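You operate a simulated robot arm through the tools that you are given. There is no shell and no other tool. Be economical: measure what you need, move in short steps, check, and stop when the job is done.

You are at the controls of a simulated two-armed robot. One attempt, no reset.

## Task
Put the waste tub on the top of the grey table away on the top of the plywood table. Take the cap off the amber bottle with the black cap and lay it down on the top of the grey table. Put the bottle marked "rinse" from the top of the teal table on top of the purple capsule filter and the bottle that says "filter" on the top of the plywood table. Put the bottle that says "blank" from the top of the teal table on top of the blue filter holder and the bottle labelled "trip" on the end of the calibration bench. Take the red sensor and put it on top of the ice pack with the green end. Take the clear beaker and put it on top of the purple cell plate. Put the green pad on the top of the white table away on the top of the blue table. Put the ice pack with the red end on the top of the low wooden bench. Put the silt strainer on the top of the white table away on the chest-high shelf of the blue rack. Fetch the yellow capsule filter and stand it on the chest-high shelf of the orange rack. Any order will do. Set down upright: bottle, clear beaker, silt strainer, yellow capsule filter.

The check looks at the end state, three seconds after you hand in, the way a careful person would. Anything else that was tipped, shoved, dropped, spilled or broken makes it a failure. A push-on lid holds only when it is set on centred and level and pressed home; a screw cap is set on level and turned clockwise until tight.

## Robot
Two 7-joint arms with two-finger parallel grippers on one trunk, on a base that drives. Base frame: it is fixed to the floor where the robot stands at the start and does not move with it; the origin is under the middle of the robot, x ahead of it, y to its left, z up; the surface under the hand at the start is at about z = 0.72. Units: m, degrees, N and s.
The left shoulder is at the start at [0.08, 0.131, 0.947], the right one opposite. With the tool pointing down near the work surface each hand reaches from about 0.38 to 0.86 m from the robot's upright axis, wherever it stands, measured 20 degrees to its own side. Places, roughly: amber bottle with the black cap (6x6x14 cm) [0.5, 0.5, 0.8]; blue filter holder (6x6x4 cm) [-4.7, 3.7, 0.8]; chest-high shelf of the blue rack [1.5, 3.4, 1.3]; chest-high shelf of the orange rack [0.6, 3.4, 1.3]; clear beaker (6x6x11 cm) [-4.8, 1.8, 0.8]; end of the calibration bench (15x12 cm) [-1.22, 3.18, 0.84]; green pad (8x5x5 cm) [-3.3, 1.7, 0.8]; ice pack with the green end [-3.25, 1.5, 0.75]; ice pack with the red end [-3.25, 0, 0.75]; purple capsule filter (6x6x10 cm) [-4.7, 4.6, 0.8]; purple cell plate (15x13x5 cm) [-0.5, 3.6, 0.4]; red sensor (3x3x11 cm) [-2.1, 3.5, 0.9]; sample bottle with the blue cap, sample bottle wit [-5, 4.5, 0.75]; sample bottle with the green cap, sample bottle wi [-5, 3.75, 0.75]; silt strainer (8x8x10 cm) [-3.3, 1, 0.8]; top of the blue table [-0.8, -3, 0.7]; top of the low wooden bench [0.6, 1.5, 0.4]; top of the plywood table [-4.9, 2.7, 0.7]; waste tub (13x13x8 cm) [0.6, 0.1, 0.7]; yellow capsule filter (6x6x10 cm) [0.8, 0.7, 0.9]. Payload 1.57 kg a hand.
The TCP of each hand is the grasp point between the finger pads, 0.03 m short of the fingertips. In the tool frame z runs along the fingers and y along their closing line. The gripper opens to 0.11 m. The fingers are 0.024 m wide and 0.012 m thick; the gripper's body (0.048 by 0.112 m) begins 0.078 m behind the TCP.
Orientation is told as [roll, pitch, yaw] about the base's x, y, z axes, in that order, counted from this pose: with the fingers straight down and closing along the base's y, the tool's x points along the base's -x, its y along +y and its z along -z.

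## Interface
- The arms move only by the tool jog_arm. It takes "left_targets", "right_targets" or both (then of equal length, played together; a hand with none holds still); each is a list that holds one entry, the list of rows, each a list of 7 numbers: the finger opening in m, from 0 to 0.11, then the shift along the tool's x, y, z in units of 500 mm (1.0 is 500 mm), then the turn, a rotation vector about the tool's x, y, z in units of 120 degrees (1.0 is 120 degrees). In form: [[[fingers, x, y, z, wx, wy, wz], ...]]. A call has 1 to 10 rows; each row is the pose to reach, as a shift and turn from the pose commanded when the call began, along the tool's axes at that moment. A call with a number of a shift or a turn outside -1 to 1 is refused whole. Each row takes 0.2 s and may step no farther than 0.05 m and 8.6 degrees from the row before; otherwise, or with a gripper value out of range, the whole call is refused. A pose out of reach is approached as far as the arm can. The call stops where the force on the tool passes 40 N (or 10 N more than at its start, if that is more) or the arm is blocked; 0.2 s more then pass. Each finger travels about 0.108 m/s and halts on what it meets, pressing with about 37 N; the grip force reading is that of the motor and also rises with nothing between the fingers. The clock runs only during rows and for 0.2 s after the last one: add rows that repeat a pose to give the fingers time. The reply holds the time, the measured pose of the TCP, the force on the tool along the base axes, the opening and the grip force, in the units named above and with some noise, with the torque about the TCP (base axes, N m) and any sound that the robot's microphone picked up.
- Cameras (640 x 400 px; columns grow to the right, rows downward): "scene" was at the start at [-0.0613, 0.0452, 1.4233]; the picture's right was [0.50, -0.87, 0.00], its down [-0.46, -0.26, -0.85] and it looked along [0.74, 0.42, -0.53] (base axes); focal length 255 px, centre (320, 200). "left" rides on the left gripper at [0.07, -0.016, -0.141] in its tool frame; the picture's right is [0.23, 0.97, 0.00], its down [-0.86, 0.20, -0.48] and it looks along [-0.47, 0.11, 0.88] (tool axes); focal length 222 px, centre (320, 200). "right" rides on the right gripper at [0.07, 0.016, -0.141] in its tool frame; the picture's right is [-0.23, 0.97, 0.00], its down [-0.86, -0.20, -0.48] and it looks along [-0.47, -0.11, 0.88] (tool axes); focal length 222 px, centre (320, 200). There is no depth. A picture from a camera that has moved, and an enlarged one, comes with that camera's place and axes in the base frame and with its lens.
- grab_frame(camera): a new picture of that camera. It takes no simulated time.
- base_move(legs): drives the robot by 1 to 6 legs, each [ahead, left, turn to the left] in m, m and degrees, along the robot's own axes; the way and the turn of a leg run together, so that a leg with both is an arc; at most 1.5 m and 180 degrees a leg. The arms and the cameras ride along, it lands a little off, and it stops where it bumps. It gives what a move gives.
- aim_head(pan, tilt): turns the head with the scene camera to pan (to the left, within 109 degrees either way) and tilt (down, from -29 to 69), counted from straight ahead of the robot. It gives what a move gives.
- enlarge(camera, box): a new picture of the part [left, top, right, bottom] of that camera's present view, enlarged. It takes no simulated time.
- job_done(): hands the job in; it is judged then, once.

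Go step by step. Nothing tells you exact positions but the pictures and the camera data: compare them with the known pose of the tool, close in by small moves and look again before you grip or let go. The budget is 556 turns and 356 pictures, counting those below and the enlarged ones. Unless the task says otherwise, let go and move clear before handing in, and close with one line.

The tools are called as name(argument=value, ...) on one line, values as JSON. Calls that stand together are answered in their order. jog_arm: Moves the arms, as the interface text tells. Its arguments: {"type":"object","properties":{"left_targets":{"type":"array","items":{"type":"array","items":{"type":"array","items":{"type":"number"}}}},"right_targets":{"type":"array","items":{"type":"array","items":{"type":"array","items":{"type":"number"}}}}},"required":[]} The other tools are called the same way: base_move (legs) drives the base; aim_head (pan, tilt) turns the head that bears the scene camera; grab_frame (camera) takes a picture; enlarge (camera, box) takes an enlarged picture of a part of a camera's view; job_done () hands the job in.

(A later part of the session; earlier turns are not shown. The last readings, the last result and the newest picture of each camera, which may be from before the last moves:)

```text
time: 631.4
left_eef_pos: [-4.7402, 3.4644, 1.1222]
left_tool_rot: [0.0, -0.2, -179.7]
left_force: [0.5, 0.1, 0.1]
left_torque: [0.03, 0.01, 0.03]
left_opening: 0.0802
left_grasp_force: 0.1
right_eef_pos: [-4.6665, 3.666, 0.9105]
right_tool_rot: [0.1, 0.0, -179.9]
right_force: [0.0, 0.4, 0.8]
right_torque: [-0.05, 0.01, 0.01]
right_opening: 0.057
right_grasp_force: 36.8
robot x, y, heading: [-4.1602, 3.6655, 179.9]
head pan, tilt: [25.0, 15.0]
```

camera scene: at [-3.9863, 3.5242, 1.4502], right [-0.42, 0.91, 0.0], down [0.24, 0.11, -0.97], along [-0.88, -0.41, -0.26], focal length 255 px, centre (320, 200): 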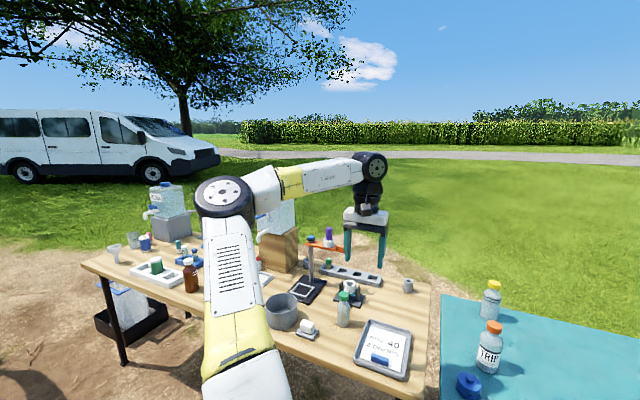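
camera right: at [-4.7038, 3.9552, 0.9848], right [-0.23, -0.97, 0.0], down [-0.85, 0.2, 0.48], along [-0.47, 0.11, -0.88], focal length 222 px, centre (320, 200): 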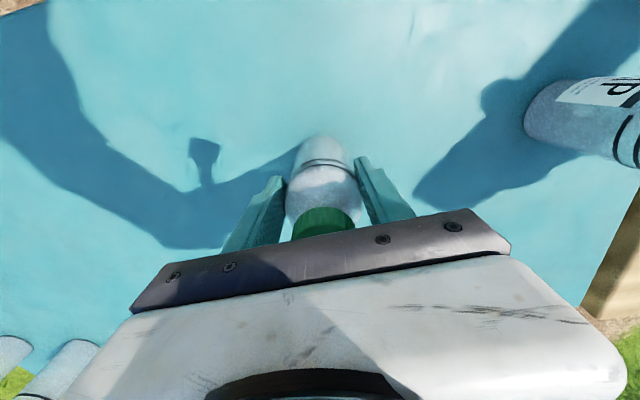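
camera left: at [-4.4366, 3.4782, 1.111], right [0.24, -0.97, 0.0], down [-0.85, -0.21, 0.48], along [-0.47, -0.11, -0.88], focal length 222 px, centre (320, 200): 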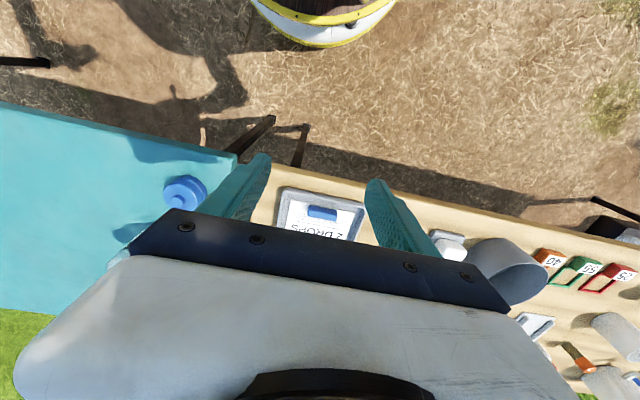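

aim_head(pan=0, tilt=40)

enlarge(camera="scene", box=[290, 160, 350, 230])

enlarge(camera="right", box=[250, 80, 390, 220])

```text
time: 632.3
left_eef_pos: [-4.7395, 3.4665, 1.1233]
left_tool_rot: [0.1, -0.1, -179.7]
left_force: [0.4, -0.2, 0.3]
left_torque: [-0.01, -0.02, 0.01]
left_opening: 0.0798
left_grasp_force: 0.0
right_eef_pos: [-4.6668, 3.6672, 0.9105]
right_tool_rot: [0.2, 0.0, -180.0]
right_force: [-0.1, -0.3, -1.7]
right_torque: [0.02, 0.0, 0.03]
right_opening: 0.0567
right_grasp_force: 37.0
robot x, y, heading: [-4.1636, 3.665, 179.7]
head pan, tilt: [0.0, 40.0]
```

```text
5.71 times, centred on (320, 195) of scene
camera zoom: at [-4.1067, 3.6633, 1.4107], right [0.0, 1.0, 0.0], down [0.64, 0.0, -0.77], along [-0.77, 0.0, -0.64], focal length 1459 px, centre (320, 229)
```

zoom: 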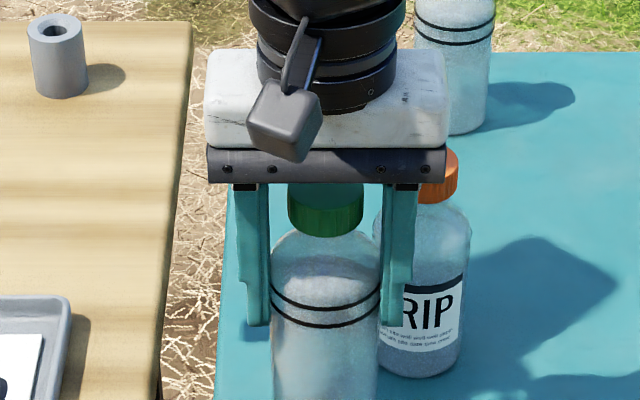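

```text
2.86 times, centred on (320, 150) of right
camera zoom: at [-4.597, 3.6513, 1.0513], right [-0.23, -0.97, 0.0], down [-0.85, 0.2, 0.48], along [-0.47, 0.11, -0.88], focal length 635 px, centre (320, 343)
```

zoom: 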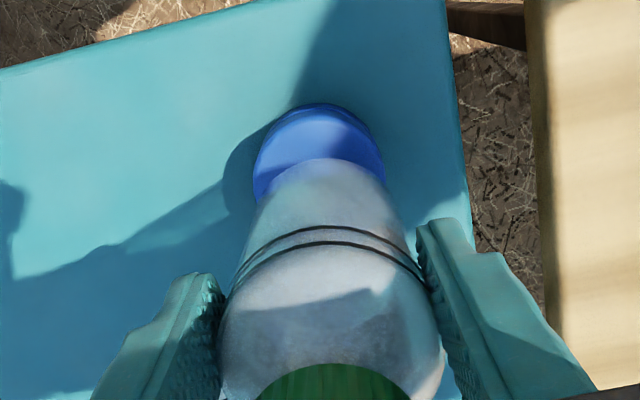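

enlarge(camera="scene", box=[285, 205, 355, 265])

```text
6.67 times, centred on (320, 235) of scene
camera zoom: at [-4.1067, 3.6633, 1.4107], right [0.0, 1.0, 0.0], down [0.64, 0.0, -0.77], along [-0.77, 0.0, -0.64], focal length 1702 px, centre (320, -33)
```

zoom: 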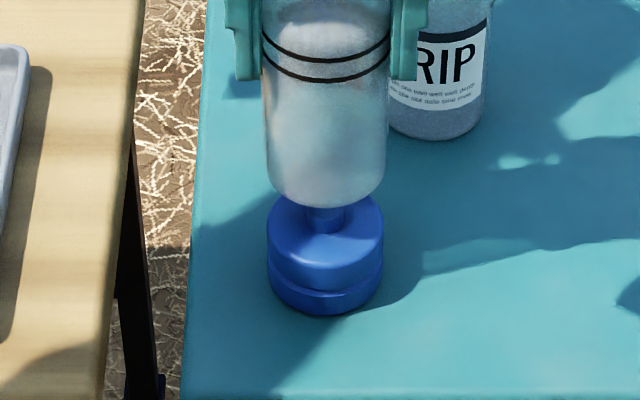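

jog_arm(right_targets=[[[0.04, 0.016, 0, 0.01, 0, 0, 0], [0.04, 0.016, 0, 0.03, 0, 0, 0], [0.04, 0.016, 0, 0.04, 0, 0, 0]]])

enlarge(camera="scene", box=[285, 205, 355, 265])

enlarge(camera="right", box=[250, 80, 390, 220])

```text
time: 633.1
left_eef_pos: [-4.7391, 3.4657, 1.1238]
left_tool_rot: [-0.1, -0.2, -179.7]
left_force: [0.6, 0.2, 0.5]
left_torque: [-0.01, 0.01, -0.02]
left_opening: 0.0802
left_grasp_force: 0.1
right_eef_pos: [-4.6581, 3.6662, 0.8899]
right_tool_rot: [0.1, 0.0, -179.9]
right_force: [0.4, 0.9, -0.2]
right_torque: [0.0, 0.01, -0.03]
right_opening: 0.0565
right_grasp_force: 37.0
robot x, y, heading: [-4.1649, 3.6627, 179.8]
head pan, tilt: [0.0, 40.0]
```

```text
6.67 times, centred on (320, 235) of scene
camera zoom: at [-4.1066, 3.6634, 1.4107], right [0.0, 1.0, 0.0], down [0.64, 0.0, -0.77], along [-0.77, 0.0, -0.64], focal length 1702 px, centre (320, -33)
```

zoom: 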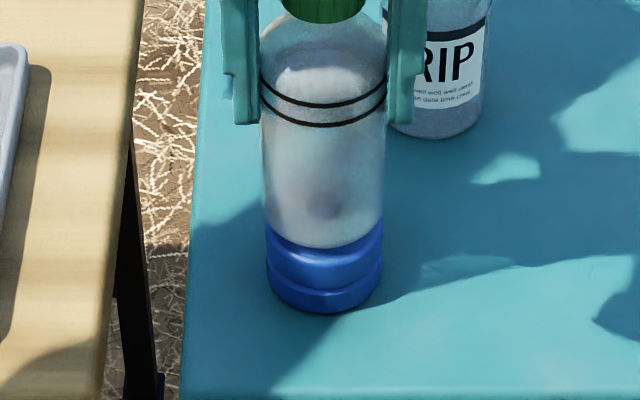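

```text
2.86 times, centred on (320, 150) of right
camera zoom: at [-4.5888, 3.6505, 1.0311], right [-0.23, -0.97, 0.0], down [-0.85, 0.2, 0.48], along [-0.47, 0.11, -0.88], focal length 635 px, centre (320, 343)
```

zoom: 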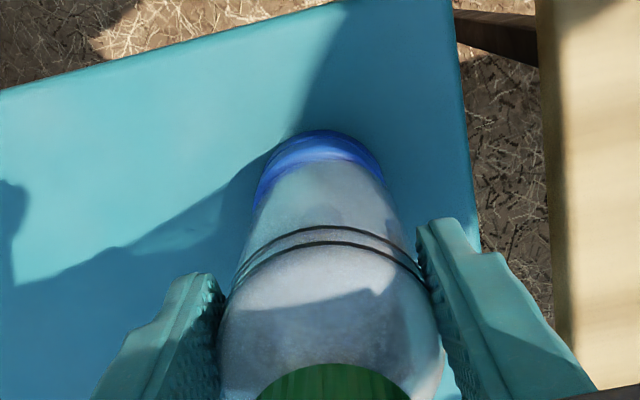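

jog_arm(right_targets=[[[0.04, 0.003, -0.002, 0.003, 0, 0, 0], [0.04, 0.003, -0.002, 0.006, 0, 0, 0], [0.04, 0.003, -0.002, 0.009, 0, 0, 0], [0.04, 0.003, -0.002, 0.012, 0, 0, 0], [0.04, 0.003, -0.002, 0.015, 0, 0, 0]]])

```text
time: 634.3
left_eef_pos: [-4.7393, 3.4655, 1.1223]
left_tool_rot: [-0.1, -0.2, -179.7]
left_force: [-1.0, -0.3, -0.7]
left_torque: [0.01, -0.01, 0.01]
left_opening: 0.0802
left_grasp_force: 0.0
right_eef_pos: [-4.6575, 3.6666, 0.8836]
right_tool_rot: [0.2, 0.0, -180.0]
right_force: [-0.1, 0.2, 6.5]
right_torque: [0.11, -0.02, -0.02]
right_opening: 0.0568
right_grasp_force: 37.3
robot x, y, heading: [-4.1627, 3.6646, 179.8]
head pan, tilt: [0.0, 40.0]
```

jog_arm(right_targets=[[[0.04, 0, 0, 0.002, 0, 0, 0], [0.04, 0, 0, 0.004, 0, 0, 0], [0.04, 0, 0, 0.004, 0, 0, 0]]])

enlarge(camera="scene", box=[285, 205, 355, 265])

```text
time: 635.1
left_eef_pos: [-4.7406, 3.4654, 1.1223]
left_tool_rot: [0.0, -0.2, -179.8]
left_force: [0.1, 0.5, 0.9]
left_torque: [-0.04, -0.03, 0.01]
left_opening: 0.08
left_grasp_force: 0.0
right_eef_pos: [-4.6578, 3.6661, 0.8821]
right_tool_rot: [0.2, -0.1, -179.9]
right_force: [-1.1, 1.6, 29.5]
right_torque: [0.31, 0.29, -0.04]
right_opening: 0.0569
right_grasp_force: 36.5
robot x, y, heading: [-4.1629, 3.6616, 179.7]
head pan, tilt: [0.0, 40.0]
```

```text
6.67 times, centred on (320, 235) of scene
camera zoom: at [-4.106, 3.6635, 1.4106], right [0.0, 1.0, 0.0], down [0.64, 0.0, -0.77], along [-0.77, 0.0, -0.64], focal length 1702 px, centre (320, -33)
```

zoom: 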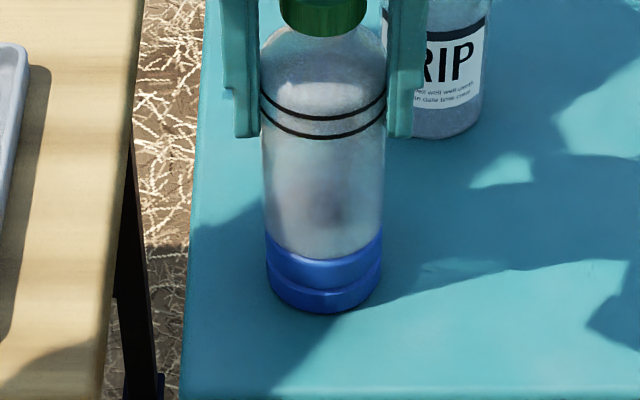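

jog_arm(right_targets=[[[0.04, 0, 0, -0.003, 0, 0, 0], [0.057, 0, 0, -0.003, 0, 0, 0], [0.06, 0, 0, -0.003, 0, 0, 0], [0.065, 0, 0, -0.003, 0, 0, 0], [0.07, 0, 0, -0.003, 0, 0, 0], [0.08, 0, 0, -0.003, 0, 0, 0]]])

enlarge(camera="scene", box=[270, 165, 370, 265])

```text
time: 636.5
left_eef_pos: [-4.7396, 3.4654, 1.1228]
left_tool_rot: [-0.1, -0.1, -179.7]
left_force: [0.6, 0.0, -0.3]
left_torque: [0.01, -0.01, 0.03]
left_opening: 0.0801
left_grasp_force: 0.0
right_eef_pos: [-4.6571, 3.6674, 0.883]
right_tool_rot: [0.1, 0.0, -180.0]
right_force: [0.0, 0.7, -0.3]
right_torque: [0.01, -0.03, 0.01]
right_opening: 0.0801
right_grasp_force: 0.0
robot x, y, heading: [-4.1647, 3.6634, 179.8]
head pan, tilt: [0.0, 40.0]
```

```text
4.00 times, centred on (320, 215) of scene
camera zoom: at [-4.1067, 3.6634, 1.4107], right [0.0, 1.0, 0.0], down [0.64, 0.0, -0.77], along [-0.77, 0.0, -0.64], focal length 1021 px, centre (320, 140)
```

zoom: 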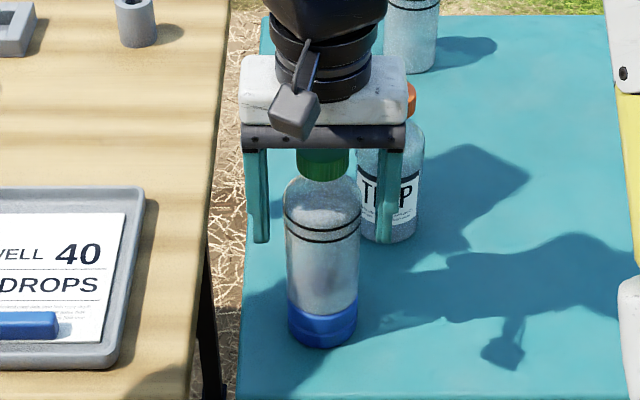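

jog_arm(right_targets=[[[0.085, 0, 0, 0, 0, 0, 0], [0.085, 0, 0, -0.02, 0, 0, 0], [0.085, 0, 0, -0.06, 0, 0, 0], [0.085, 0, 0, -0.12, 0, 0, 0], [0.085, 0, 0, -0.2, 0, 0, 0], [0.085, 0, 0, -0.29, 0, 0, 0], [0.085, 0, 0, -0.38, 0, 0, 0]]])

enlarge(camera="scene", box=[270, 165, 370, 265])

grab_frame(camera="right")

```text
time: 638.1
left_eef_pos: [-4.7389, 3.4655, 1.1233]
left_tool_rot: [0.0, 0.0, -179.6]
left_force: [-0.4, -0.1, -0.4]
left_torque: [0.05, -0.04, -0.02]
left_opening: 0.0802
left_grasp_force: 0.1
right_eef_pos: [-4.656, 3.667, 1.0717]
right_tool_rot: [0.1, 0.0, -179.9]
right_force: [0.9, 0.3, 0.5]
right_torque: [0.01, -0.02, -0.03]
right_opening: 0.0849
right_grasp_force: 0.2
robot x, y, heading: [-4.1603, 3.6598, 179.8]
head pan, tilt: [0.0, 40.0]
```

```text
4.00 times, centred on (320, 215) of scene
camera zoom: at [-4.1069, 3.6633, 1.4107], right [0.0, 1.0, 0.0], down [0.64, 0.0, -0.77], along [-0.77, 0.0, -0.64], focal length 1021 px, centre (320, 140)
```

zoom: 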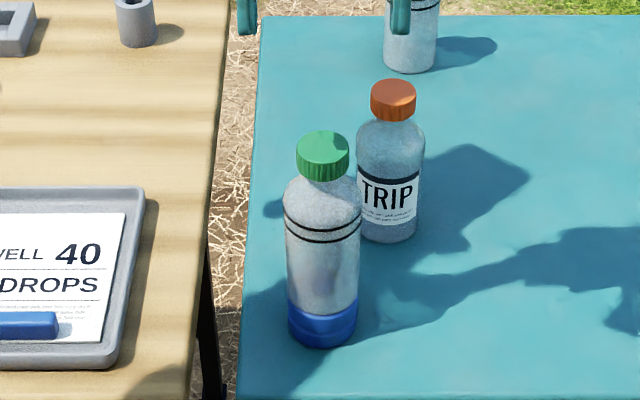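

```text
114 pictures are left
camera right: at [-4.5863, 3.6514, 1.2134], right [-0.23, -0.97, 0.0], down [-0.86, 0.2, 0.48], along [-0.47, 0.11, -0.88], focal length 222 px, centre (320, 200)
```

right: 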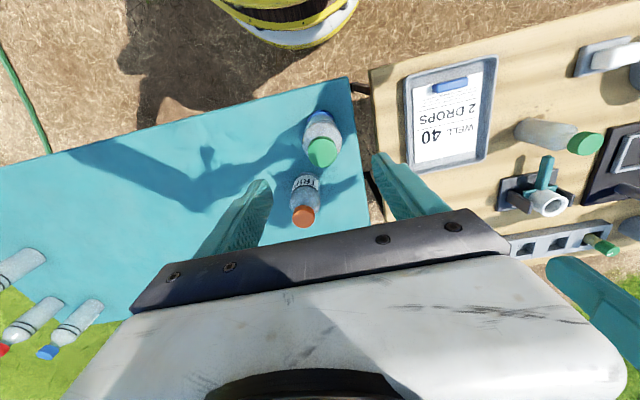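

base_move(legs=[[0.05, -0.72, 0]])

aim_head(pan=-5, tilt=35)

grab_frame(camera="scene")

```text
time: 642.0
left_eef_pos: [-4.7864, 4.1833, 1.1227]
left_tool_rot: [0.1, 0.0, 179.9]
left_force: [0.4, 0.4, 0.2]
left_torque: [-0.02, 0.02, 0.03]
left_opening: 0.0802
left_grasp_force: 0.0
right_eef_pos: [-4.7017, 4.3852, 1.0711]
right_tool_rot: [0.0, 0.1, 179.6]
right_force: [0.1, 0.4, -0.8]
right_torque: [-0.01, 0.02, -0.01]
right_opening: 0.085
right_grasp_force: 0.2
robot x, y, heading: [-4.2066, 4.3784, 179.3]
head pan, tilt: [0.0, 40.0]
```

```text
time: 642.6
left_eef_pos: [-4.7874, 4.1832, 1.1228]
left_tool_rot: [0.0, 0.0, 179.9]
left_force: [0.4, -0.3, 0.7]
left_torque: [-0.02, 0.01, -0.02]
left_opening: 0.0801
left_grasp_force: 0.0
right_eef_pos: [-4.7013, 4.3847, 1.0718]
right_tool_rot: [0.2, 0.1, 179.8]
right_force: [0.3, -0.5, -0.1]
right_torque: [-0.02, -0.01, 0.02]
right_opening: 0.0852
right_grasp_force: 0.0
robot x, y, heading: [-4.2114, 4.3767, 179.7]
head pan, tilt: [-5.0, 35.0]
```

```text
113 pictures are left
camera scene: at [-4.1549, 4.3851, 1.4182], right [0.1, 1.0, 0.0], down [0.57, -0.06, -0.82], along [-0.81, 0.08, -0.57], focal length 255 px, centre (320, 200)
```

scene: 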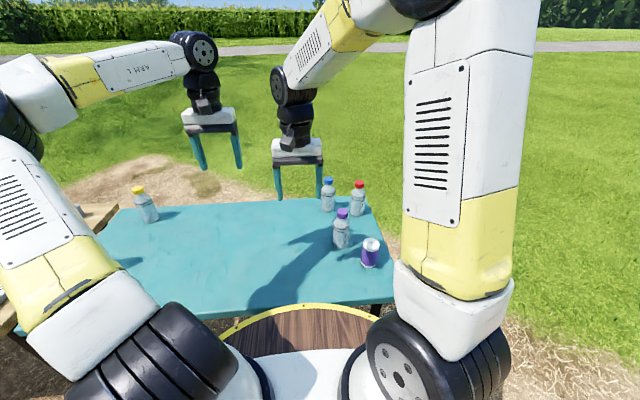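

enlarge(camera="scene", box=[310, 170, 400, 280])

```text
3.64 times, centred on (355, 225) of scene
camera zoom: at [-4.1549, 4.3851, 1.4182], right [0.1, 1.0, 0.0], down [0.57, -0.06, -0.82], along [-0.81, 0.08, -0.57], focal length 928 px, centre (193, 109)
```

zoom: 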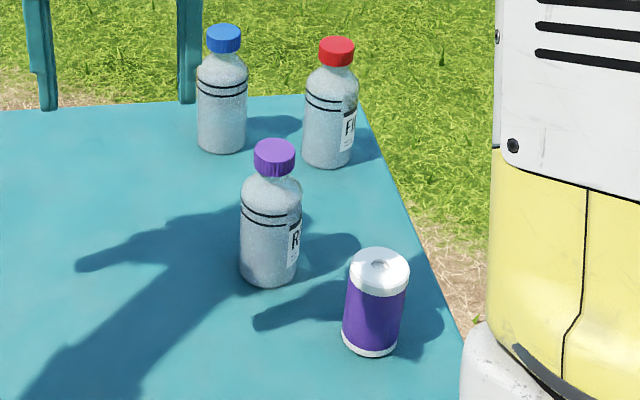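

jog_arm(right_targets=[[[0.085, -0.054, -0.07, 0.045, 0, 0, 0], [0.085, -0.108, -0.141, 0.09, 0, 0, 0], [0.085, -0.162, -0.211, 0.135, 0, 0, 0], [0.085, -0.216, -0.282, 0.18, 0, 0, 0]]])

enlarge(camera="right", box=[240, 80, 400, 200])

```text
time: 643.6
left_eef_pos: [-4.7871, 4.184, 1.1227]
left_tool_rot: [0.0, -0.2, 180.0]
left_force: [0.4, -0.1, 0.1]
left_torque: [0.03, 0.04, 0.01]
left_opening: 0.0798
left_grasp_force: 0.1
right_eef_pos: [-4.8085, 4.529, 0.9834]
right_tool_rot: [0.2, 0.1, 179.6]
right_force: [-0.1, -0.7, 0.3]
right_torque: [0.0, 0.02, 0.0]
right_opening: 0.0848
right_grasp_force: 0.1
robot x, y, heading: [-4.2051, 4.3784, 179.3]
head pan, tilt: [-5.0, 35.0]
```

```text
3.33 times, centred on (320, 140) of right
camera zoom: at [-4.7383, 4.513, 1.1238], right [-0.23, -0.97, 0.0], down [-0.85, 0.21, 0.48], along [-0.47, 0.11, -0.88], focal length 740 px, centre (320, 400)
```

zoom: 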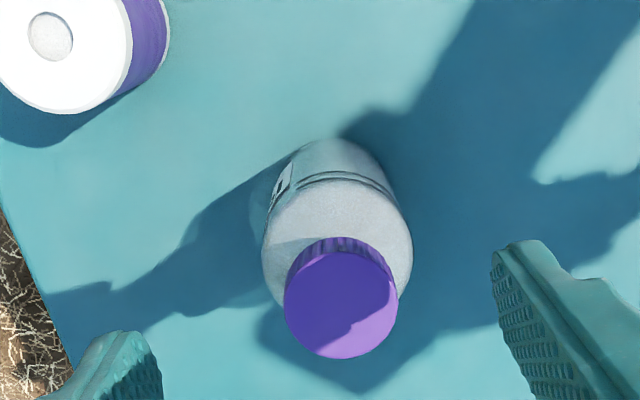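

jog_arm(right_targets=[[[0.085, -0.025, 0.013, 0.05, 0, 0, 0], [0.085, -0.025, 0.013, 0.14, 0, 0, 0], [0.085, -0.025, 0.013, 0.22, 0, 0, 0], [0.085, -0.025, 0.013, 0.277, 0, 0, 0], [0.06, -0.025, 0.013, 0.277, 0, 0, 0], [0.04, -0.025, 0.013, 0.277, 0, 0, 0], [0.04, -0.025, 0.013, 0.277, 0, 0, 0], [0.04, -0.025, 0.013, 0.22, 0, 0, 0], [0.04, 0.0, 0.013, 0.13, 0, 0, 0], [0.04, 0.05, 0.013, 0.05, 0, 0, 0]]])

enlarge(camera="right", box=[250, 80, 390, 220])

```text
time: 645.8
left_eef_pos: [-4.7869, 4.1816, 1.1232]
left_tool_rot: [0.0, -0.1, 180.0]
left_force: [-0.4, 0.1, -0.3]
left_torque: [0.01, -0.03, 0.03]
left_opening: 0.0801
left_grasp_force: 0.0
right_eef_pos: [-4.7843, 4.5209, 0.9589]
right_tool_rot: [0.1, 0.0, 179.8]
right_force: [0.0, -0.1, 0.2]
right_torque: [0.0, -0.05, -0.01]
right_opening: 0.0584
right_grasp_force: 37.5
robot x, y, heading: [-4.2076, 4.3772, 179.4]
head pan, tilt: [-5.0, 35.0]
```

```text
2.86 times, centred on (320, 150) of right
camera zoom: at [-4.7141, 4.5053, 1.0999], right [-0.23, -0.97, 0.0], down [-0.85, 0.21, 0.48], along [-0.46, 0.11, -0.88], focal length 635 px, centre (320, 343)
```

zoom: 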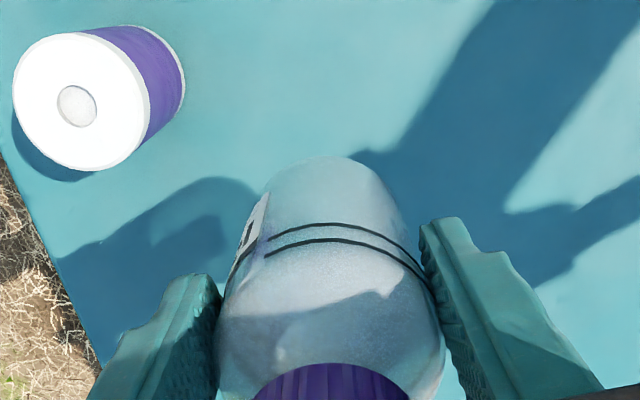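

jog_arm(right_targets=[[[0.04, 0, 0, -0.09, 0, 0, 0], [0.04, 0, 0, -0.18, 0, 0, 0], [0.04, 0.05, -0.06, -0.18, 0, 0, 0], [0.04, 0.1, -0.11, -0.18, 0, 0, 0], [0.04, 0.142, -0.166, -0.18, 0, 0, 0], [0.04, 0.142, -0.166, -0.1, 0, 0, 0], [0.04, 0.142, -0.166, -0.02, 0, 0, 0]]])

enlarge(camera="scene", box=[330, 170, 430, 280])

enlarge(camera="right", box=[250, 80, 390, 220])

```text
time: 647.4
left_eef_pos: [-4.7862, 4.1841, 1.1229]
left_tool_rot: [0.0, -0.1, 179.9]
left_force: [0.8, -0.2, -0.2]
left_torque: [0.02, -0.01, -0.02]
left_opening: 0.0802
left_grasp_force: 0.2
right_eef_pos: [-4.7116, 4.6014, 0.9668]
right_tool_rot: [0.2, -0.1, 179.6]
right_force: [0.8, 0.3, 0.5]
right_torque: [0.02, 0.0, 0.0]
right_opening: 0.0585
right_grasp_force: 36.9
robot x, y, heading: [-4.2074, 4.3773, 179.6]
head pan, tilt: [-5.0, 35.0]
```

```text
3.64 times, centred on (380, 225) of scene
camera zoom: at [-4.1545, 4.3851, 1.4182], right [0.1, 1.0, 0.0], down [0.57, -0.06, -0.82], along [-0.82, 0.08, -0.57], focal length 928 px, centre (102, 109)
```

zoom: 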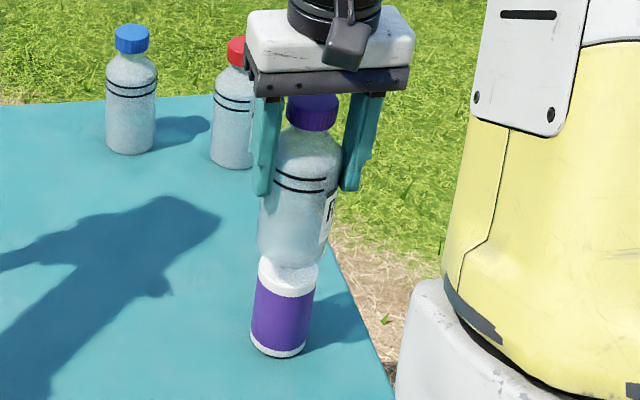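

```text
2.86 times, centred on (320, 150) of right
camera zoom: at [-4.6424, 4.5864, 1.1073], right [-0.23, -0.97, 0.0], down [-0.85, 0.21, 0.48], along [-0.47, 0.11, -0.88], focal length 635 px, centre (320, 343)
```

zoom: 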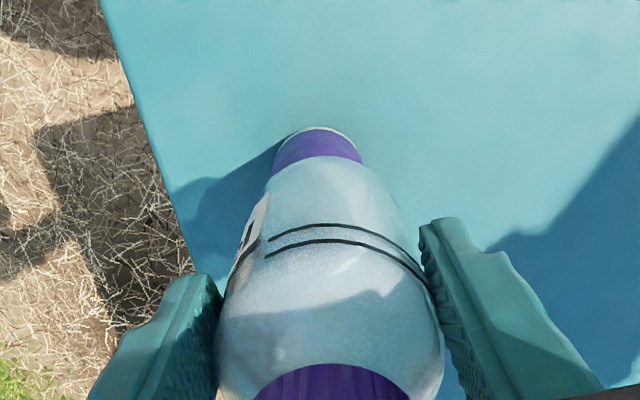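

jog_arm(right_targets=[[[0.04, 0, 0, 0.02, 0, 0, 0], [0.04, 0, 0, 0.032, 0, 0, 0], [0.04, 0, 0, 0.037, 0, 0, 0], [0.04, 0, 0, 0.041, 0, 0, 0], [0.04, 0, 0, 0.045, 0, 0, 0]]])

```text
time: 648.6
left_eef_pos: [-4.7863, 4.184, 1.1231]
left_tool_rot: [0.0, -0.1, 179.9]
left_force: [0.6, -0.4, -0.4]
left_torque: [-0.01, -0.01, 0.03]
left_opening: 0.0799
left_grasp_force: 0.2
right_eef_pos: [-4.7132, 4.6014, 0.9448]
right_tool_rot: [0.1, -0.1, 179.7]
right_force: [0.0, 0.3, -0.5]
right_torque: [0.05, -0.05, 0.01]
right_opening: 0.0583
right_grasp_force: 37.1
robot x, y, heading: [-4.2082, 4.372, 179.3]
head pan, tilt: [-5.0, 35.0]
```

jog_arm(right_targets=[[[0.04, 0, 0, 0.003, 0, 0, 0], [0.04, 0, 0, 0.006, 0, 0, 0], [0.04, 0, 0, 0.009, 0, 0, 0], [0.04, 0, 0, 0.012, 0, 0, 0]]])

```text
time: 649.6
left_eef_pos: [-4.7862, 4.1841, 1.1229]
left_tool_rot: [0.0, -0.1, 179.9]
left_force: [0.9, 0.3, -0.5]
left_torque: [0.02, 0.02, 0.05]
left_opening: 0.0801
left_grasp_force: 0.1
right_eef_pos: [-4.7122, 4.6023, 0.9375]
right_tool_rot: [0.1, 0.0, 179.7]
right_force: [-0.1, 1.0, -0.3]
right_torque: [0.04, 0.03, 0.01]
right_opening: 0.0584
right_grasp_force: 36.6
robot x, y, heading: [-4.2115, 4.3766, 179.5]
head pan, tilt: [-5.0, 35.0]
```

jog_arm(right_targets=[[[0.04, 0, 0, 0.003, 0, 0, 0], [0.04, 0, 0, 0.006, 0, 0, 0], [0.04, 0, 0, 0.009, 0, 0, 0], [0.04, 0, 0, 0.012, 0, 0, 0], [0.04, 0, 0, 0.015, 0, 0, 0], [0.04, 0, 0, 0.018, 0, 0, 0]]])

enlarge(camera="scene", box=[330, 170, 430, 280])

```text
time: 651.0
left_eef_pos: [-4.7858, 4.1827, 1.1232]
left_tool_rot: [0.0, -0.2, 179.9]
left_force: [-0.7, -0.7, 0.3]
left_torque: [0.03, 0.02, -0.03]
left_opening: 0.08
left_grasp_force: 0.2
right_eef_pos: [-4.7131, 4.6022, 0.9298]
right_tool_rot: [0.1, -0.1, 179.8]
right_force: [-2.9, 0.2, 15.0]
right_torque: [-0.04, 0.48, 0.05]
right_opening: 0.0584
right_grasp_force: 36.4
robot x, y, heading: [-4.2089, 4.3761, 179.6]
head pan, tilt: [-5.0, 35.0]
```

```text
3.64 times, centred on (380, 225) of scene
camera zoom: at [-4.1546, 4.385, 1.4182], right [0.1, 1.0, 0.0], down [0.57, -0.06, -0.82], along [-0.82, 0.08, -0.57], focal length 928 px, centre (102, 109)
```

zoom: 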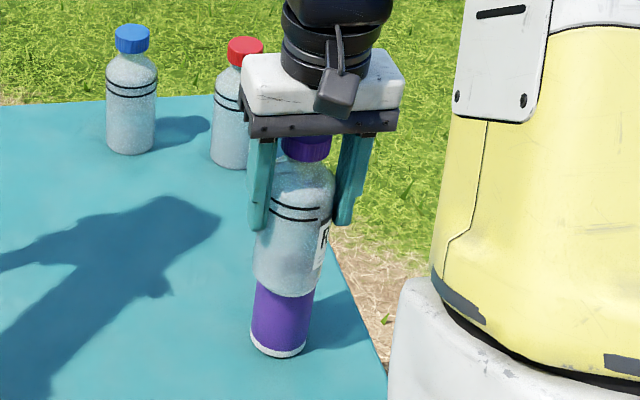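

jog_arm(right_targets=[[[0.05, 0, 0, -0.002, 0, 0, 0], [0.06, 0, 0, -0.002, 0, 0, 0], [0.07, 0, 0, -0.002, 0, 0, 0], [0.085, 0, 0, -0.002, 0, 0, 0], [0.085, 0, 0, -0.03, 0, 0, 0], [0.085, 0, 0, -0.1, 0, 0, 0], [0.085, 0, 0, -0.19, 0, 0, 0], [0.085, 0, 0, -0.28, 0, 0, 0]]])

grab_frame(camera="scene")

```text
time: 652.8
left_eef_pos: [-4.7866, 4.1841, 1.1235]
left_tool_rot: [0.1, -0.1, 180.0]
left_force: [-0.8, -0.2, 0.0]
left_torque: [-0.02, 0.01, 0.0]
left_opening: 0.08
left_grasp_force: 0.1
right_eef_pos: [-4.7121, 4.6044, 1.069]
right_tool_rot: [0.2, 0.0, 179.8]
right_force: [-0.1, -0.3, -0.5]
right_torque: [0.01, -0.03, -0.03]
right_opening: 0.0851
right_grasp_force: 0.1
robot x, y, heading: [-4.208, 4.382, 179.6]
head pan, tilt: [-5.0, 35.0]
```

```text
106 pictures are left
camera scene: at [-4.1552, 4.3852, 1.4182], right [0.1, 1.0, 0.0], down [0.57, -0.06, -0.82], along [-0.81, 0.08, -0.57], focal length 255 px, centre (320, 200)
```

scene: 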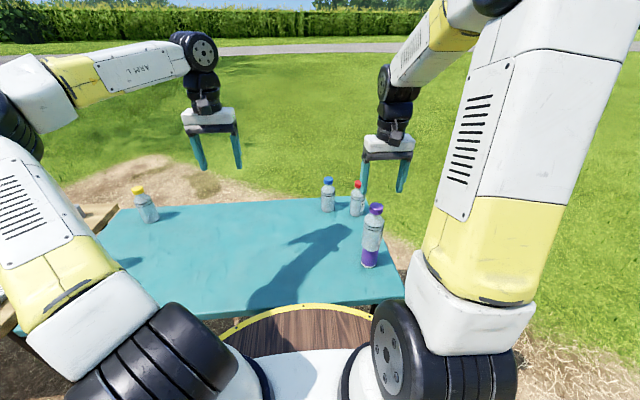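

jog_arm(right_targets=[[[0.085, -0.09, -0.007, -0.01, 0, 0, 0], [0.085, -0.18, -0.014, -0.01, 0, 0, 0], [0.085, -0.27, -0.021, -0.01, 0, 0, 0], [0.085, -0.36, -0.028, 0.0, 0, 0, 0], [0.085, -0.45, -0.035, 0.02, 0, 0, 0], [0.085, -0.53, -0.042, 0.06, 0, 0, 0], [0.085, -0.556, -0.042, 0.12, 0, 0, 0], [0.085, -0.556, -0.042, 0.17, 0, 0, 0]]])

enlarge(camera="right", box=[240, 80, 400, 200])

```text
time: 654.6
left_eef_pos: [-4.7861, 4.1836, 1.1234]
left_tool_rot: [0.1, -0.3, 179.9]
left_force: [0.4, 0.0, 0.5]
left_torque: [-0.01, 0.0, -0.03]
left_opening: 0.0798
left_grasp_force: 0.0
right_eef_pos: [-4.9899, 4.6238, 0.9837]
right_tool_rot: [0.2, 0.0, 179.7]
right_force: [-0.6, 0.3, 0.1]
right_torque: [0.01, 0.0, 0.03]
right_opening: 0.0852
right_grasp_force: 0.1
robot x, y, heading: [-4.2074, 4.3798, 179.2]
head pan, tilt: [-5.0, 35.0]
```

```text
3.33 times, centred on (320, 140) of right
camera zoom: at [-4.9199, 4.608, 1.1247], right [-0.23, -0.97, 0.0], down [-0.85, 0.21, 0.48], along [-0.47, 0.11, -0.88], focal length 740 px, centre (320, 400)
```

zoom: 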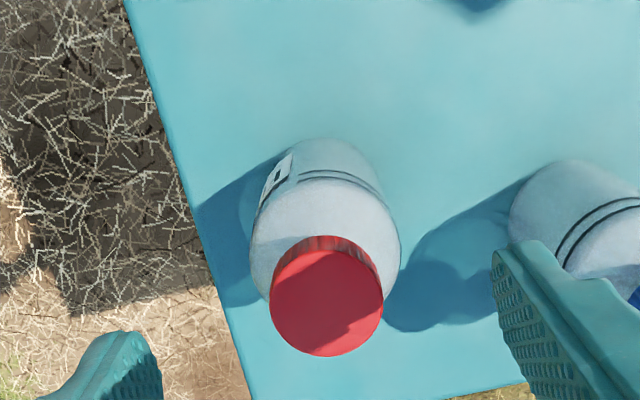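

jog_arm(right_targets=[[[0.078, -0.012, 0.004, 0.05, 0, 0, 0], [0.078, -0.023, 0.004, 0.13, 0, 0, 0], [0.078, -0.023, 0.004, 0.21, 0, 0, 0], [0.078, -0.023, 0.004, 0.277, 0, 0, 0], [0.06, -0.023, 0.004, 0.277, 0, 0, 0], [0.04, -0.023, 0.004, 0.277, 0, 0, 0], [0.04, -0.023, 0.004, 0.277, 0, 0, 0], [0.04, -0.023, 0.004, 0.22, 0, 0, 0], [0.04, 0.0, 0.004, 0.13, 0, 0, 0], [0.04, 0.02, 0.004, 0.04, 0, 0, 0]]])

```text
time: 656.8
left_eef_pos: [-4.7864, 4.1838, 1.123]
left_tool_rot: [0.0, -0.1, 180.1]
left_force: [0.8, -1.2, -0.6]
left_torque: [0.0, -0.04, -0.02]
left_opening: 0.0799
left_grasp_force: 0.0
right_eef_pos: [-4.9791, 4.6242, 0.9639]
right_tool_rot: [0.1, 0.1, 179.7]
right_force: [-1.0, 0.1, -1.3]
right_torque: [0.01, 0.0, -0.02]
right_opening: 0.0569
right_grasp_force: 36.2
robot x, y, heading: [-4.2089, 4.3789, 179.4]
head pan, tilt: [-5.0, 35.0]
```

jog_arm(right_targets=[[[0.04, 0, 0.0, -0.08, 0, 0, 0], [0.04, 0.0, 0.04, -0.16, 0, 0, 0], [0.04, 0.0, 0.1, -0.23, 0, 0, 0.03], [0.04, 0.0, 0.18, -0.28, 0, 0, 0.1], [0.04, 0.0, 0.27, -0.3, 0, 0, 0.17], [0.04, 0.0, 0.36, -0.3, 0, 0, 0.24], [0.04, 0.06, 0.42, -0.3, 0, 0, 0.31], [0.04, 0.14, 0.46, -0.3, 0, 0, 0.38], [0.04, 0.22, 0.46, -0.3, 0, 0, 0.45], [0.04, 0.3, 0.46, -0.3, 0, 0, 0.52]]])

enlarge(camera="scene", box=[250, 120, 400, 270])

```text
time: 659.0
left_eef_pos: [-4.7857, 4.1834, 1.1229]
left_tool_rot: [-0.1, -0.1, 179.9]
left_force: [0.0, 1.0, -1.1]
left_torque: [0.0, -0.04, -0.03]
left_opening: 0.0799
left_grasp_force: 0.1
right_eef_pos: [-4.8279, 4.3932, 1.1167]
right_tool_rot: [0.0, 0.1, 116.9]
right_force: [-0.7, 0.4, -1.4]
right_torque: [0.0, -0.05, 0.03]
right_opening: 0.0566
right_grasp_force: 37.1
right hand out of reach, approached as far as the arm can: row 6
robot x, y, heading: [-4.2096, 4.3759, 179.6]
head pan, tilt: [-5.0, 35.0]
```

```text
2.67 times, centred on (325, 195) of scene
camera zoom: at [-4.1554, 4.3851, 1.4182], right [0.1, 1.0, 0.0], down [0.57, -0.06, -0.82], along [-0.81, 0.08, -0.57], focal length 681 px, centre (307, 213)
```

zoom: 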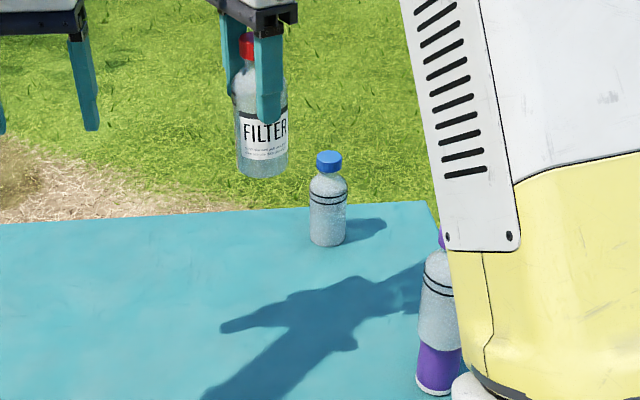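

jog_arm(right_targets=[[[0.04, 0.0, 0.0, -0.06, 0, 0, -0.07], [0.04, 0.0, 0.0, -0.1, 0, 0, -0.14], [0.04, 0.0, 0.0, -0.1, 0, 0, -0.21], [0.04, 0.0, 0.0, -0.1, 0, 0, -0.28], [0.04, 0.0, 0.0, -0.1, 0, 0, -0.35], [0.04, 0.0, 0.0, -0.1, 0, 0, -0.42], [0.04, 0.0, 0.0, -0.1, 0, 0, -0.49], [0.04, 0.0, 0.0, -0.1, 0, 0, -0.52]]])

base_move(legs=[[-0.05, 0.8, 0], [0, 0.8, 0]])

aim_head(pan=0, tilt=35)

grab_frame(camera="scene")

```text
time: 660.8
left_eef_pos: [-4.7865, 4.1834, 1.1224]
left_tool_rot: [0.0, -0.1, 179.8]
left_force: [0.2, -0.5, 0.3]
left_torque: [0.01, -0.02, 0.0]
left_opening: 0.0801
left_grasp_force: 0.0
right_eef_pos: [-4.8324, 4.3923, 1.1649]
right_tool_rot: [0.1, -0.1, 179.8]
right_force: [-0.2, -0.6, 0.6]
right_torque: [-0.01, -0.01, 0.02]
right_opening: 0.0568
right_grasp_force: 37.2
robot x, y, heading: [-4.209, 4.3796, 179.5]
head pan, tilt: [-5.0, 35.0]
```

```text
time: 669.0
left_eef_pos: [-4.7585, 2.5805, 1.1233]
left_tool_rot: [0.0, -0.3, -179.9]
left_force: [0.0, -1.1, 1.1]
left_torque: [-0.03, 0.0, 0.02]
left_opening: 0.0802
left_grasp_force: 0.0
right_eef_pos: [-4.8047, 2.7898, 1.1651]
right_tool_rot: [0.1, 0.0, 179.9]
right_force: [-0.5, -0.2, -0.2]
right_torque: [0.0, 0.0, 0.01]
right_opening: 0.0566
right_grasp_force: 36.8
robot x, y, heading: [-4.1785, 2.7808, 179.5]
head pan, tilt: [-5.0, 35.0]
```

```text
time: 669.7
left_eef_pos: [-4.7584, 2.5819, 1.1241]
left_tool_rot: [0.0, -0.1, -179.9]
left_force: [0.6, -0.5, -0.3]
left_torque: [0.01, -0.02, 0.0]
left_opening: 0.0799
left_grasp_force: 0.1
right_eef_pos: [-4.8046, 2.7903, 1.1648]
right_tool_rot: [0.2, -0.1, 179.8]
right_force: [-0.1, -1.0, -0.8]
right_torque: [-0.02, -0.02, 0.02]
right_opening: 0.0565
right_grasp_force: 37.0
robot x, y, heading: [-4.1801, 2.778, 179.6]
head pan, tilt: [0.0, 35.0]
```

```text
103 pictures are left
camera scene: at [-4.1282, 2.7775, 1.4182], right [0.01, 1.0, 0.0], down [0.57, 0.0, -0.82], along [-0.82, 0.01, -0.57], focal length 255 px, centre (320, 200)
```

scene: 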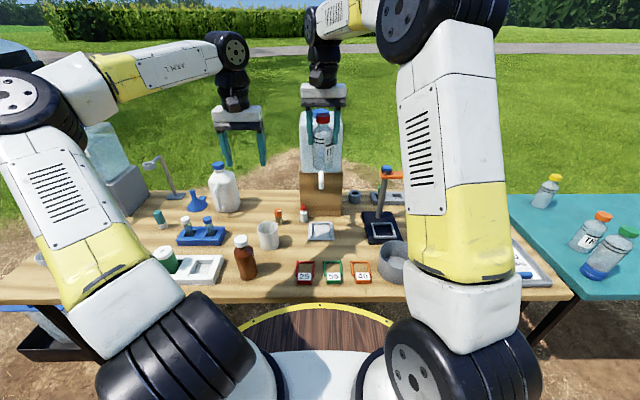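

jog_arm(right_targets=[[[0.04, 0.02, -0.04, 0.05, 0, 0, 0], [0.04, 0.04, -0.08, 0.12, 0, 0, 0], [0.04, 0.054, -0.1, 0.2, 0, 0, 0], [0.04, 0.054, -0.1, 0.29, 0, 0, 0], [0.04, 0.054, -0.1, 0.38, 0, 0, 0], [0.04, 0.054, -0.1, 0.46, 0, 0, 0], [0.04, 0.054, -0.1, 0.53, 0, 0, 0]]])

grab_frame(camera="right")

```text
time: 671.3
left_eef_pos: [-4.7589, 2.5805, 1.1229]
left_tool_rot: [-0.1, -0.3, -179.9]
left_force: [0.8, -0.1, 0.3]
left_torque: [-0.01, 0.02, 0.0]
left_opening: 0.0799
left_grasp_force: 0.1
right_eef_pos: [-4.7779, 2.84, 0.9006]
right_tool_rot: [0.2, -0.1, 179.8]
right_force: [0.3, -0.4, 0.7]
right_torque: [0.01, 0.03, 0.02]
right_opening: 0.0566
right_grasp_force: 36.9
robot x, y, heading: [-4.1815, 2.7774, 179.4]
head pan, tilt: [0.0, 35.0]
```

```text
102 pictures are left
camera right: at [-4.7083, 2.8242, 1.0415], right [-0.23, -0.97, 0.0], down [-0.85, 0.2, 0.48], along [-0.47, 0.11, -0.88], focal length 222 px, centre (320, 200)
```

right: 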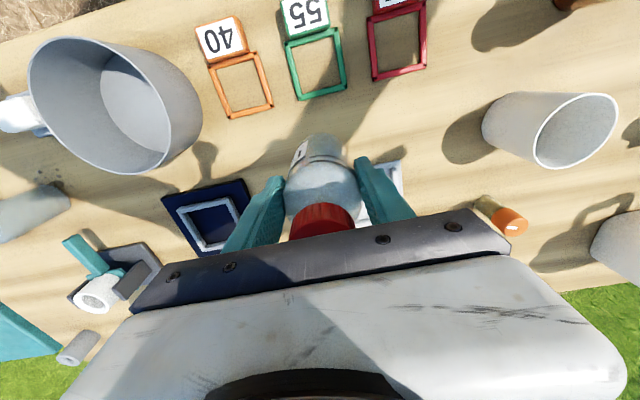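

jog_arm(right_targets=[[[0.04, 0, 0, 0.06, 0, 0, 0], [0.04, 0, 0, 0.095, 0, 0, 0], [0.04, 0, 0, 0.105, 0, 0, 0], [0.04, 0, 0, 0.11, 0, 0, 0], [0.04, 0, 0, 0.115, 0, 0, 0], [0.04, 0, 0, 0.12, 0, 0, 0], [0.04, 0, 0, 0.125, 0, 0, 0]]])

```text
time: 672.9
left_eef_pos: [-4.7585, 2.582, 1.1236]
left_tool_rot: [0.0, -0.3, -179.9]
left_force: [-0.3, 0.8, -0.1]
left_torque: [-0.01, 0.04, 0.0]
left_opening: 0.0799
left_grasp_force: 0.1
right_eef_pos: [-4.7794, 2.8394, 0.838]
right_tool_rot: [0.2, -0.3, 179.8]
right_force: [-2.3, 1.8, 18.1]
right_torque: [0.21, 0.45, -0.04]
right_opening: 0.0573
right_grasp_force: 36.5
robot x, y, heading: [-4.1783, 2.779, 179.6]
head pan, tilt: [0.0, 35.0]
```

Contact with 18 N; release and rise.

jog_arm(right_targets=[[[0.05, 0, 0, -0.004, 0, 0, 0], [0.07, 0, 0, -0.004, 0, 0, 0], [0.08, 0, 0, -0.004, 0, 0, 0], [0.08, 0, 0, -0.03, 0, 0, 0], [0.08, 0, 0, -0.11, 0, 0, 0], [0.08, 0, 0, -0.2, 0, 0, 0], [0.08, 0, 0, -0.29, 0, 0, 0], [0.08, 0, 0, -0.38, 0, 0, 0], [0.08, 0.05, -0.05, -0.45, 0, 0, 0], [0.08, 0.1, -0.1, -0.5, 0, 0, 0]]])

grab_frame(camera="scene")

```text
time: 675.1
left_eef_pos: [-4.7593, 2.5803, 1.1235]
left_tool_rot: [-0.1, -0.2, -180.0]
left_force: [-0.2, 0.5, 0.7]
left_torque: [0.0, -0.02, -0.02]
left_opening: 0.0799
left_grasp_force: 0.0
right_eef_pos: [-4.726, 2.8882, 1.09]
right_tool_rot: [0.1, 0.0, 179.9]
right_force: [-0.1, -0.4, 0.1]
right_torque: [0.0, -0.04, -0.01]
right_opening: 0.0799
right_grasp_force: 0.1
robot x, y, heading: [-4.1809, 2.7766, 179.6]
head pan, tilt: [0.0, 35.0]
```

```text
101 pictures are left
camera scene: at [-4.1286, 2.7773, 1.4182], right [0.01, 1.0, 0.0], down [0.57, 0.0, -0.82], along [-0.82, 0.01, -0.57], focal length 255 px, centre (320, 200)
```

scene: 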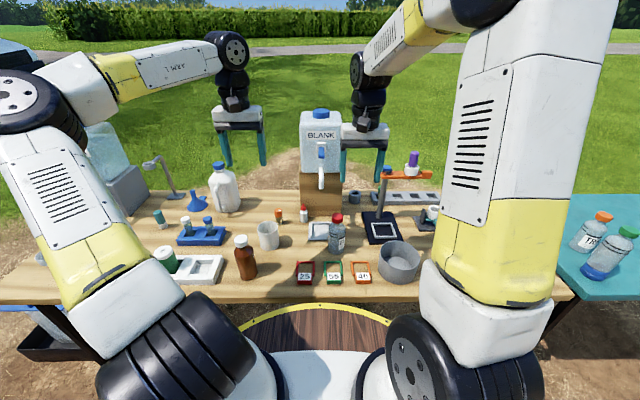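

base_move(legs=[[0, 0.72, 0]])

grab_frame(camera="left")

aim_head(pan=15, tilt=30)

grab_frame(camera="scene")

```text
time: 679.0
left_eef_pos: [-4.7677, 1.8762, 1.1234]
left_tool_rot: [0.0, -0.2, 179.8]
left_force: [-0.8, 0.2, -0.7]
left_torque: [0.0, 0.04, 0.0]
left_opening: 0.0799
left_grasp_force: 0.1
right_eef_pos: [-4.7326, 2.1808, 1.0895]
right_tool_rot: [0.1, 0.0, 179.4]
right_force: [-1.1, 0.0, 0.1]
right_torque: [0.01, 0.0, 0.02]
right_opening: 0.0799
right_grasp_force: 0.0
robot x, y, heading: [-4.1862, 2.0669, 179.1]
head pan, tilt: [0.0, 35.0]
```

```text
100 pictures are left
camera left: at [-4.6979, 1.8908, 1.2647], right [0.22, -0.97, 0.0], down [-0.85, -0.2, 0.48], along [-0.47, -0.11, -0.88], focal length 222 px, centre (320, 200)
```

left: 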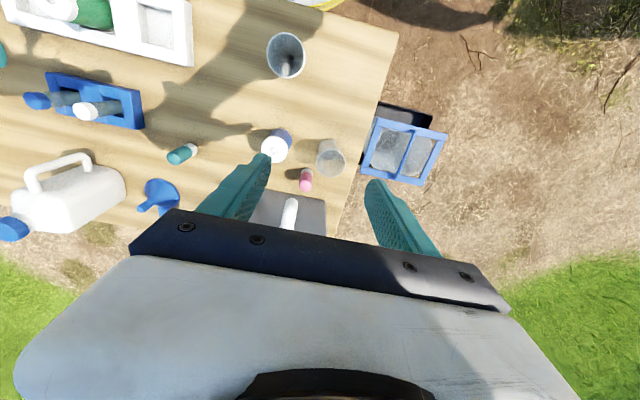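

```text
time: 679.7
left_eef_pos: [-4.7668, 1.8742, 1.1228]
left_tool_rot: [0.0, -0.2, 179.7]
left_force: [-0.6, 0.3, 0.1]
left_torque: [-0.04, -0.02, 0.01]
left_opening: 0.0801
left_grasp_force: 0.1
right_eef_pos: [-4.7328, 2.1813, 1.0893]
right_tool_rot: [0.2, 0.1, 179.5]
right_force: [-1.1, 0.1, -0.4]
right_torque: [0.01, 0.01, 0.01]
right_opening: 0.08
right_grasp_force: 0.1
robot x, y, heading: [-4.1866, 2.0652, 179.1]
head pan, tilt: [15.0, 30.0]
```

```text
99 pictures are left
camera scene: at [-4.135, 2.044, 1.426], right [-0.25, 0.97, 0.0], down [0.49, 0.12, -0.87], along [-0.84, -0.21, -0.5], focal length 255 px, centre (320, 200)
```

scene: 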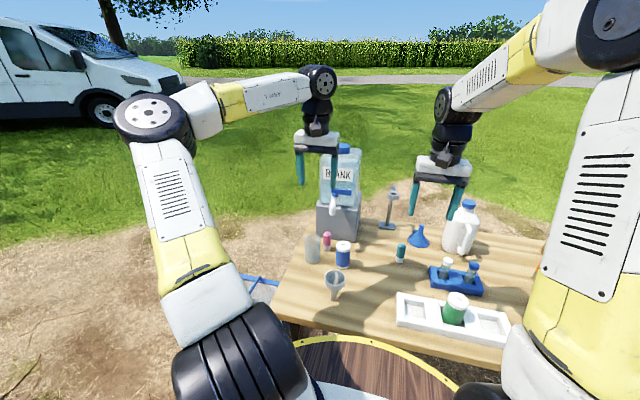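

enlarge(camera="scene", box=[280, 200, 400, 310])

```text
3.64 times, centred on (340, 255) of scene
camera zoom: at [-4.135, 2.044, 1.426], right [-0.25, 0.97, 0.0], down [0.49, 0.12, -0.87], along [-0.84, -0.21, -0.5], focal length 928 px, centre (247, 0)
```

zoom: 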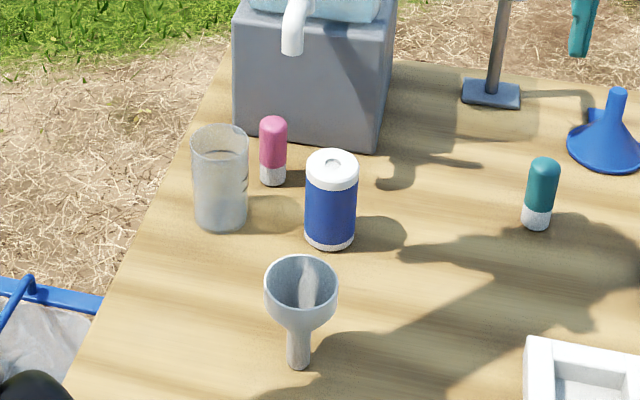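

jog_arm(left_targets=[[[0.085, -0.03, 0.02, 0.07, 0, 0, 0], [0.085, -0.06, 0.04, 0.15, 0, 0, 0], [0.085, -0.09, 0.06, 0.23, 0, 0, 0], [0.085, -0.114, 0.06, 0.3, 0, 0, 0], [0.085, -0.114, 0.06, 0.346, 0, 0, 0]]])

grab_frame(camera="left")

```text
time: 680.9
left_eef_pos: [-4.8239, 1.8449, 0.9503]
left_tool_rot: [0.1, -0.2, 179.8]
left_force: [-0.4, 0.2, 0.0]
left_torque: [-0.02, 0.03, -0.02]
left_opening: 0.0848
left_grasp_force: 0.1
left hand out of reach, approached as far as the arm can: row 4
right_eef_pos: [-4.7334, 2.1821, 1.0904]
right_tool_rot: [0.2, 0.0, 179.5]
right_force: [-1.1, -0.6, -0.7]
right_torque: [-0.01, 0.0, -0.02]
right_opening: 0.0799
right_grasp_force: 0.0
robot x, y, heading: [-4.1891, 2.0674, 179.1]
head pan, tilt: [15.0, 30.0]
```

```text
97 pictures are left
camera left: at [-4.754, 1.8601, 1.0918], right [0.22, -0.97, 0.0], down [-0.85, -0.2, 0.48], along [-0.47, -0.11, -0.88], focal length 222 px, centre (320, 200)
```

left: 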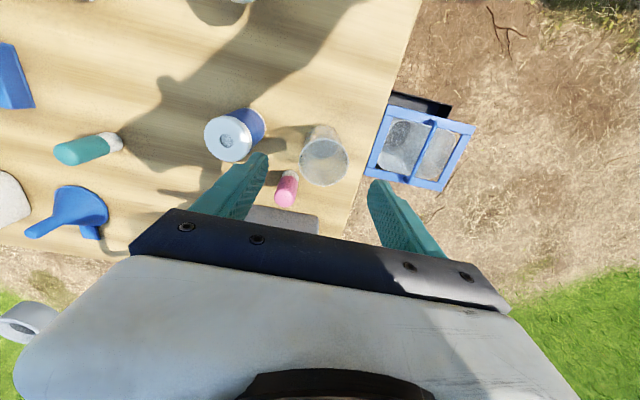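

jog_arm(left_targets=[[[0.085, -0.021, 0.011, 0.05, 0, 0, 0], [0.085, -0.021, 0.011, 0.13, 0, 0, 0], [0.085, -0.021, 0.011, 0.21, 0, 0, 0], [0.085, -0.021, 0.011, 0.29, 0, 0, 0], [0.065, -0.021, 0.011, 0.29, 0, 0, 0], [0.05, -0.021, 0.011, 0.29, 0, 0, 0], [0.05, -0.021, 0.011, 0.29, 0, 0, 0]]])

grab_frame(camera="left")

```text
time: 682.5
left_eef_pos: [-4.8364, 1.839, 0.8063]
left_tool_rot: [-0.1, -0.2, 179.8]
left_force: [0.4, 0.0, 0.5]
left_torque: [0.02, -0.02, 0.03]
left_opening: 0.0584
left_grasp_force: 37.4
left hand out of reach, approached as far as the arm can: row 1
right_eef_pos: [-4.733, 2.1816, 1.0885]
right_tool_rot: [0.0, 0.0, 179.5]
right_force: [0.0, 0.3, -0.3]
right_torque: [0.02, 0.0, -0.01]
right_opening: 0.0799
right_grasp_force: 0.1
robot x, y, heading: [-4.1862, 2.0651, 179.2]
head pan, tilt: [15.0, 30.0]
```

```text
96 pictures are left
camera left: at [-4.7668, 1.8541, 0.9479], right [0.22, -0.97, 0.0], down [-0.85, -0.2, 0.48], along [-0.47, -0.11, -0.88], focal length 222 px, centre (320, 200)
```

left: 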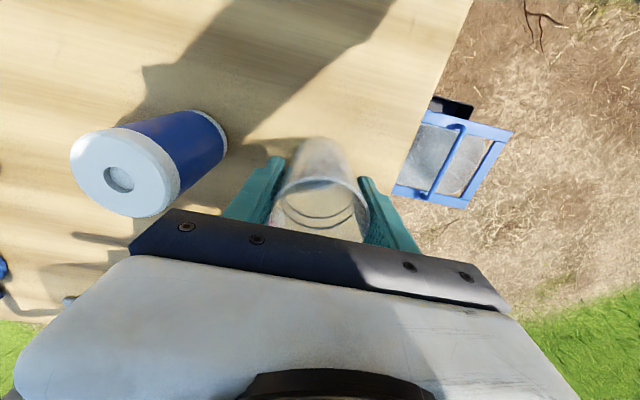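

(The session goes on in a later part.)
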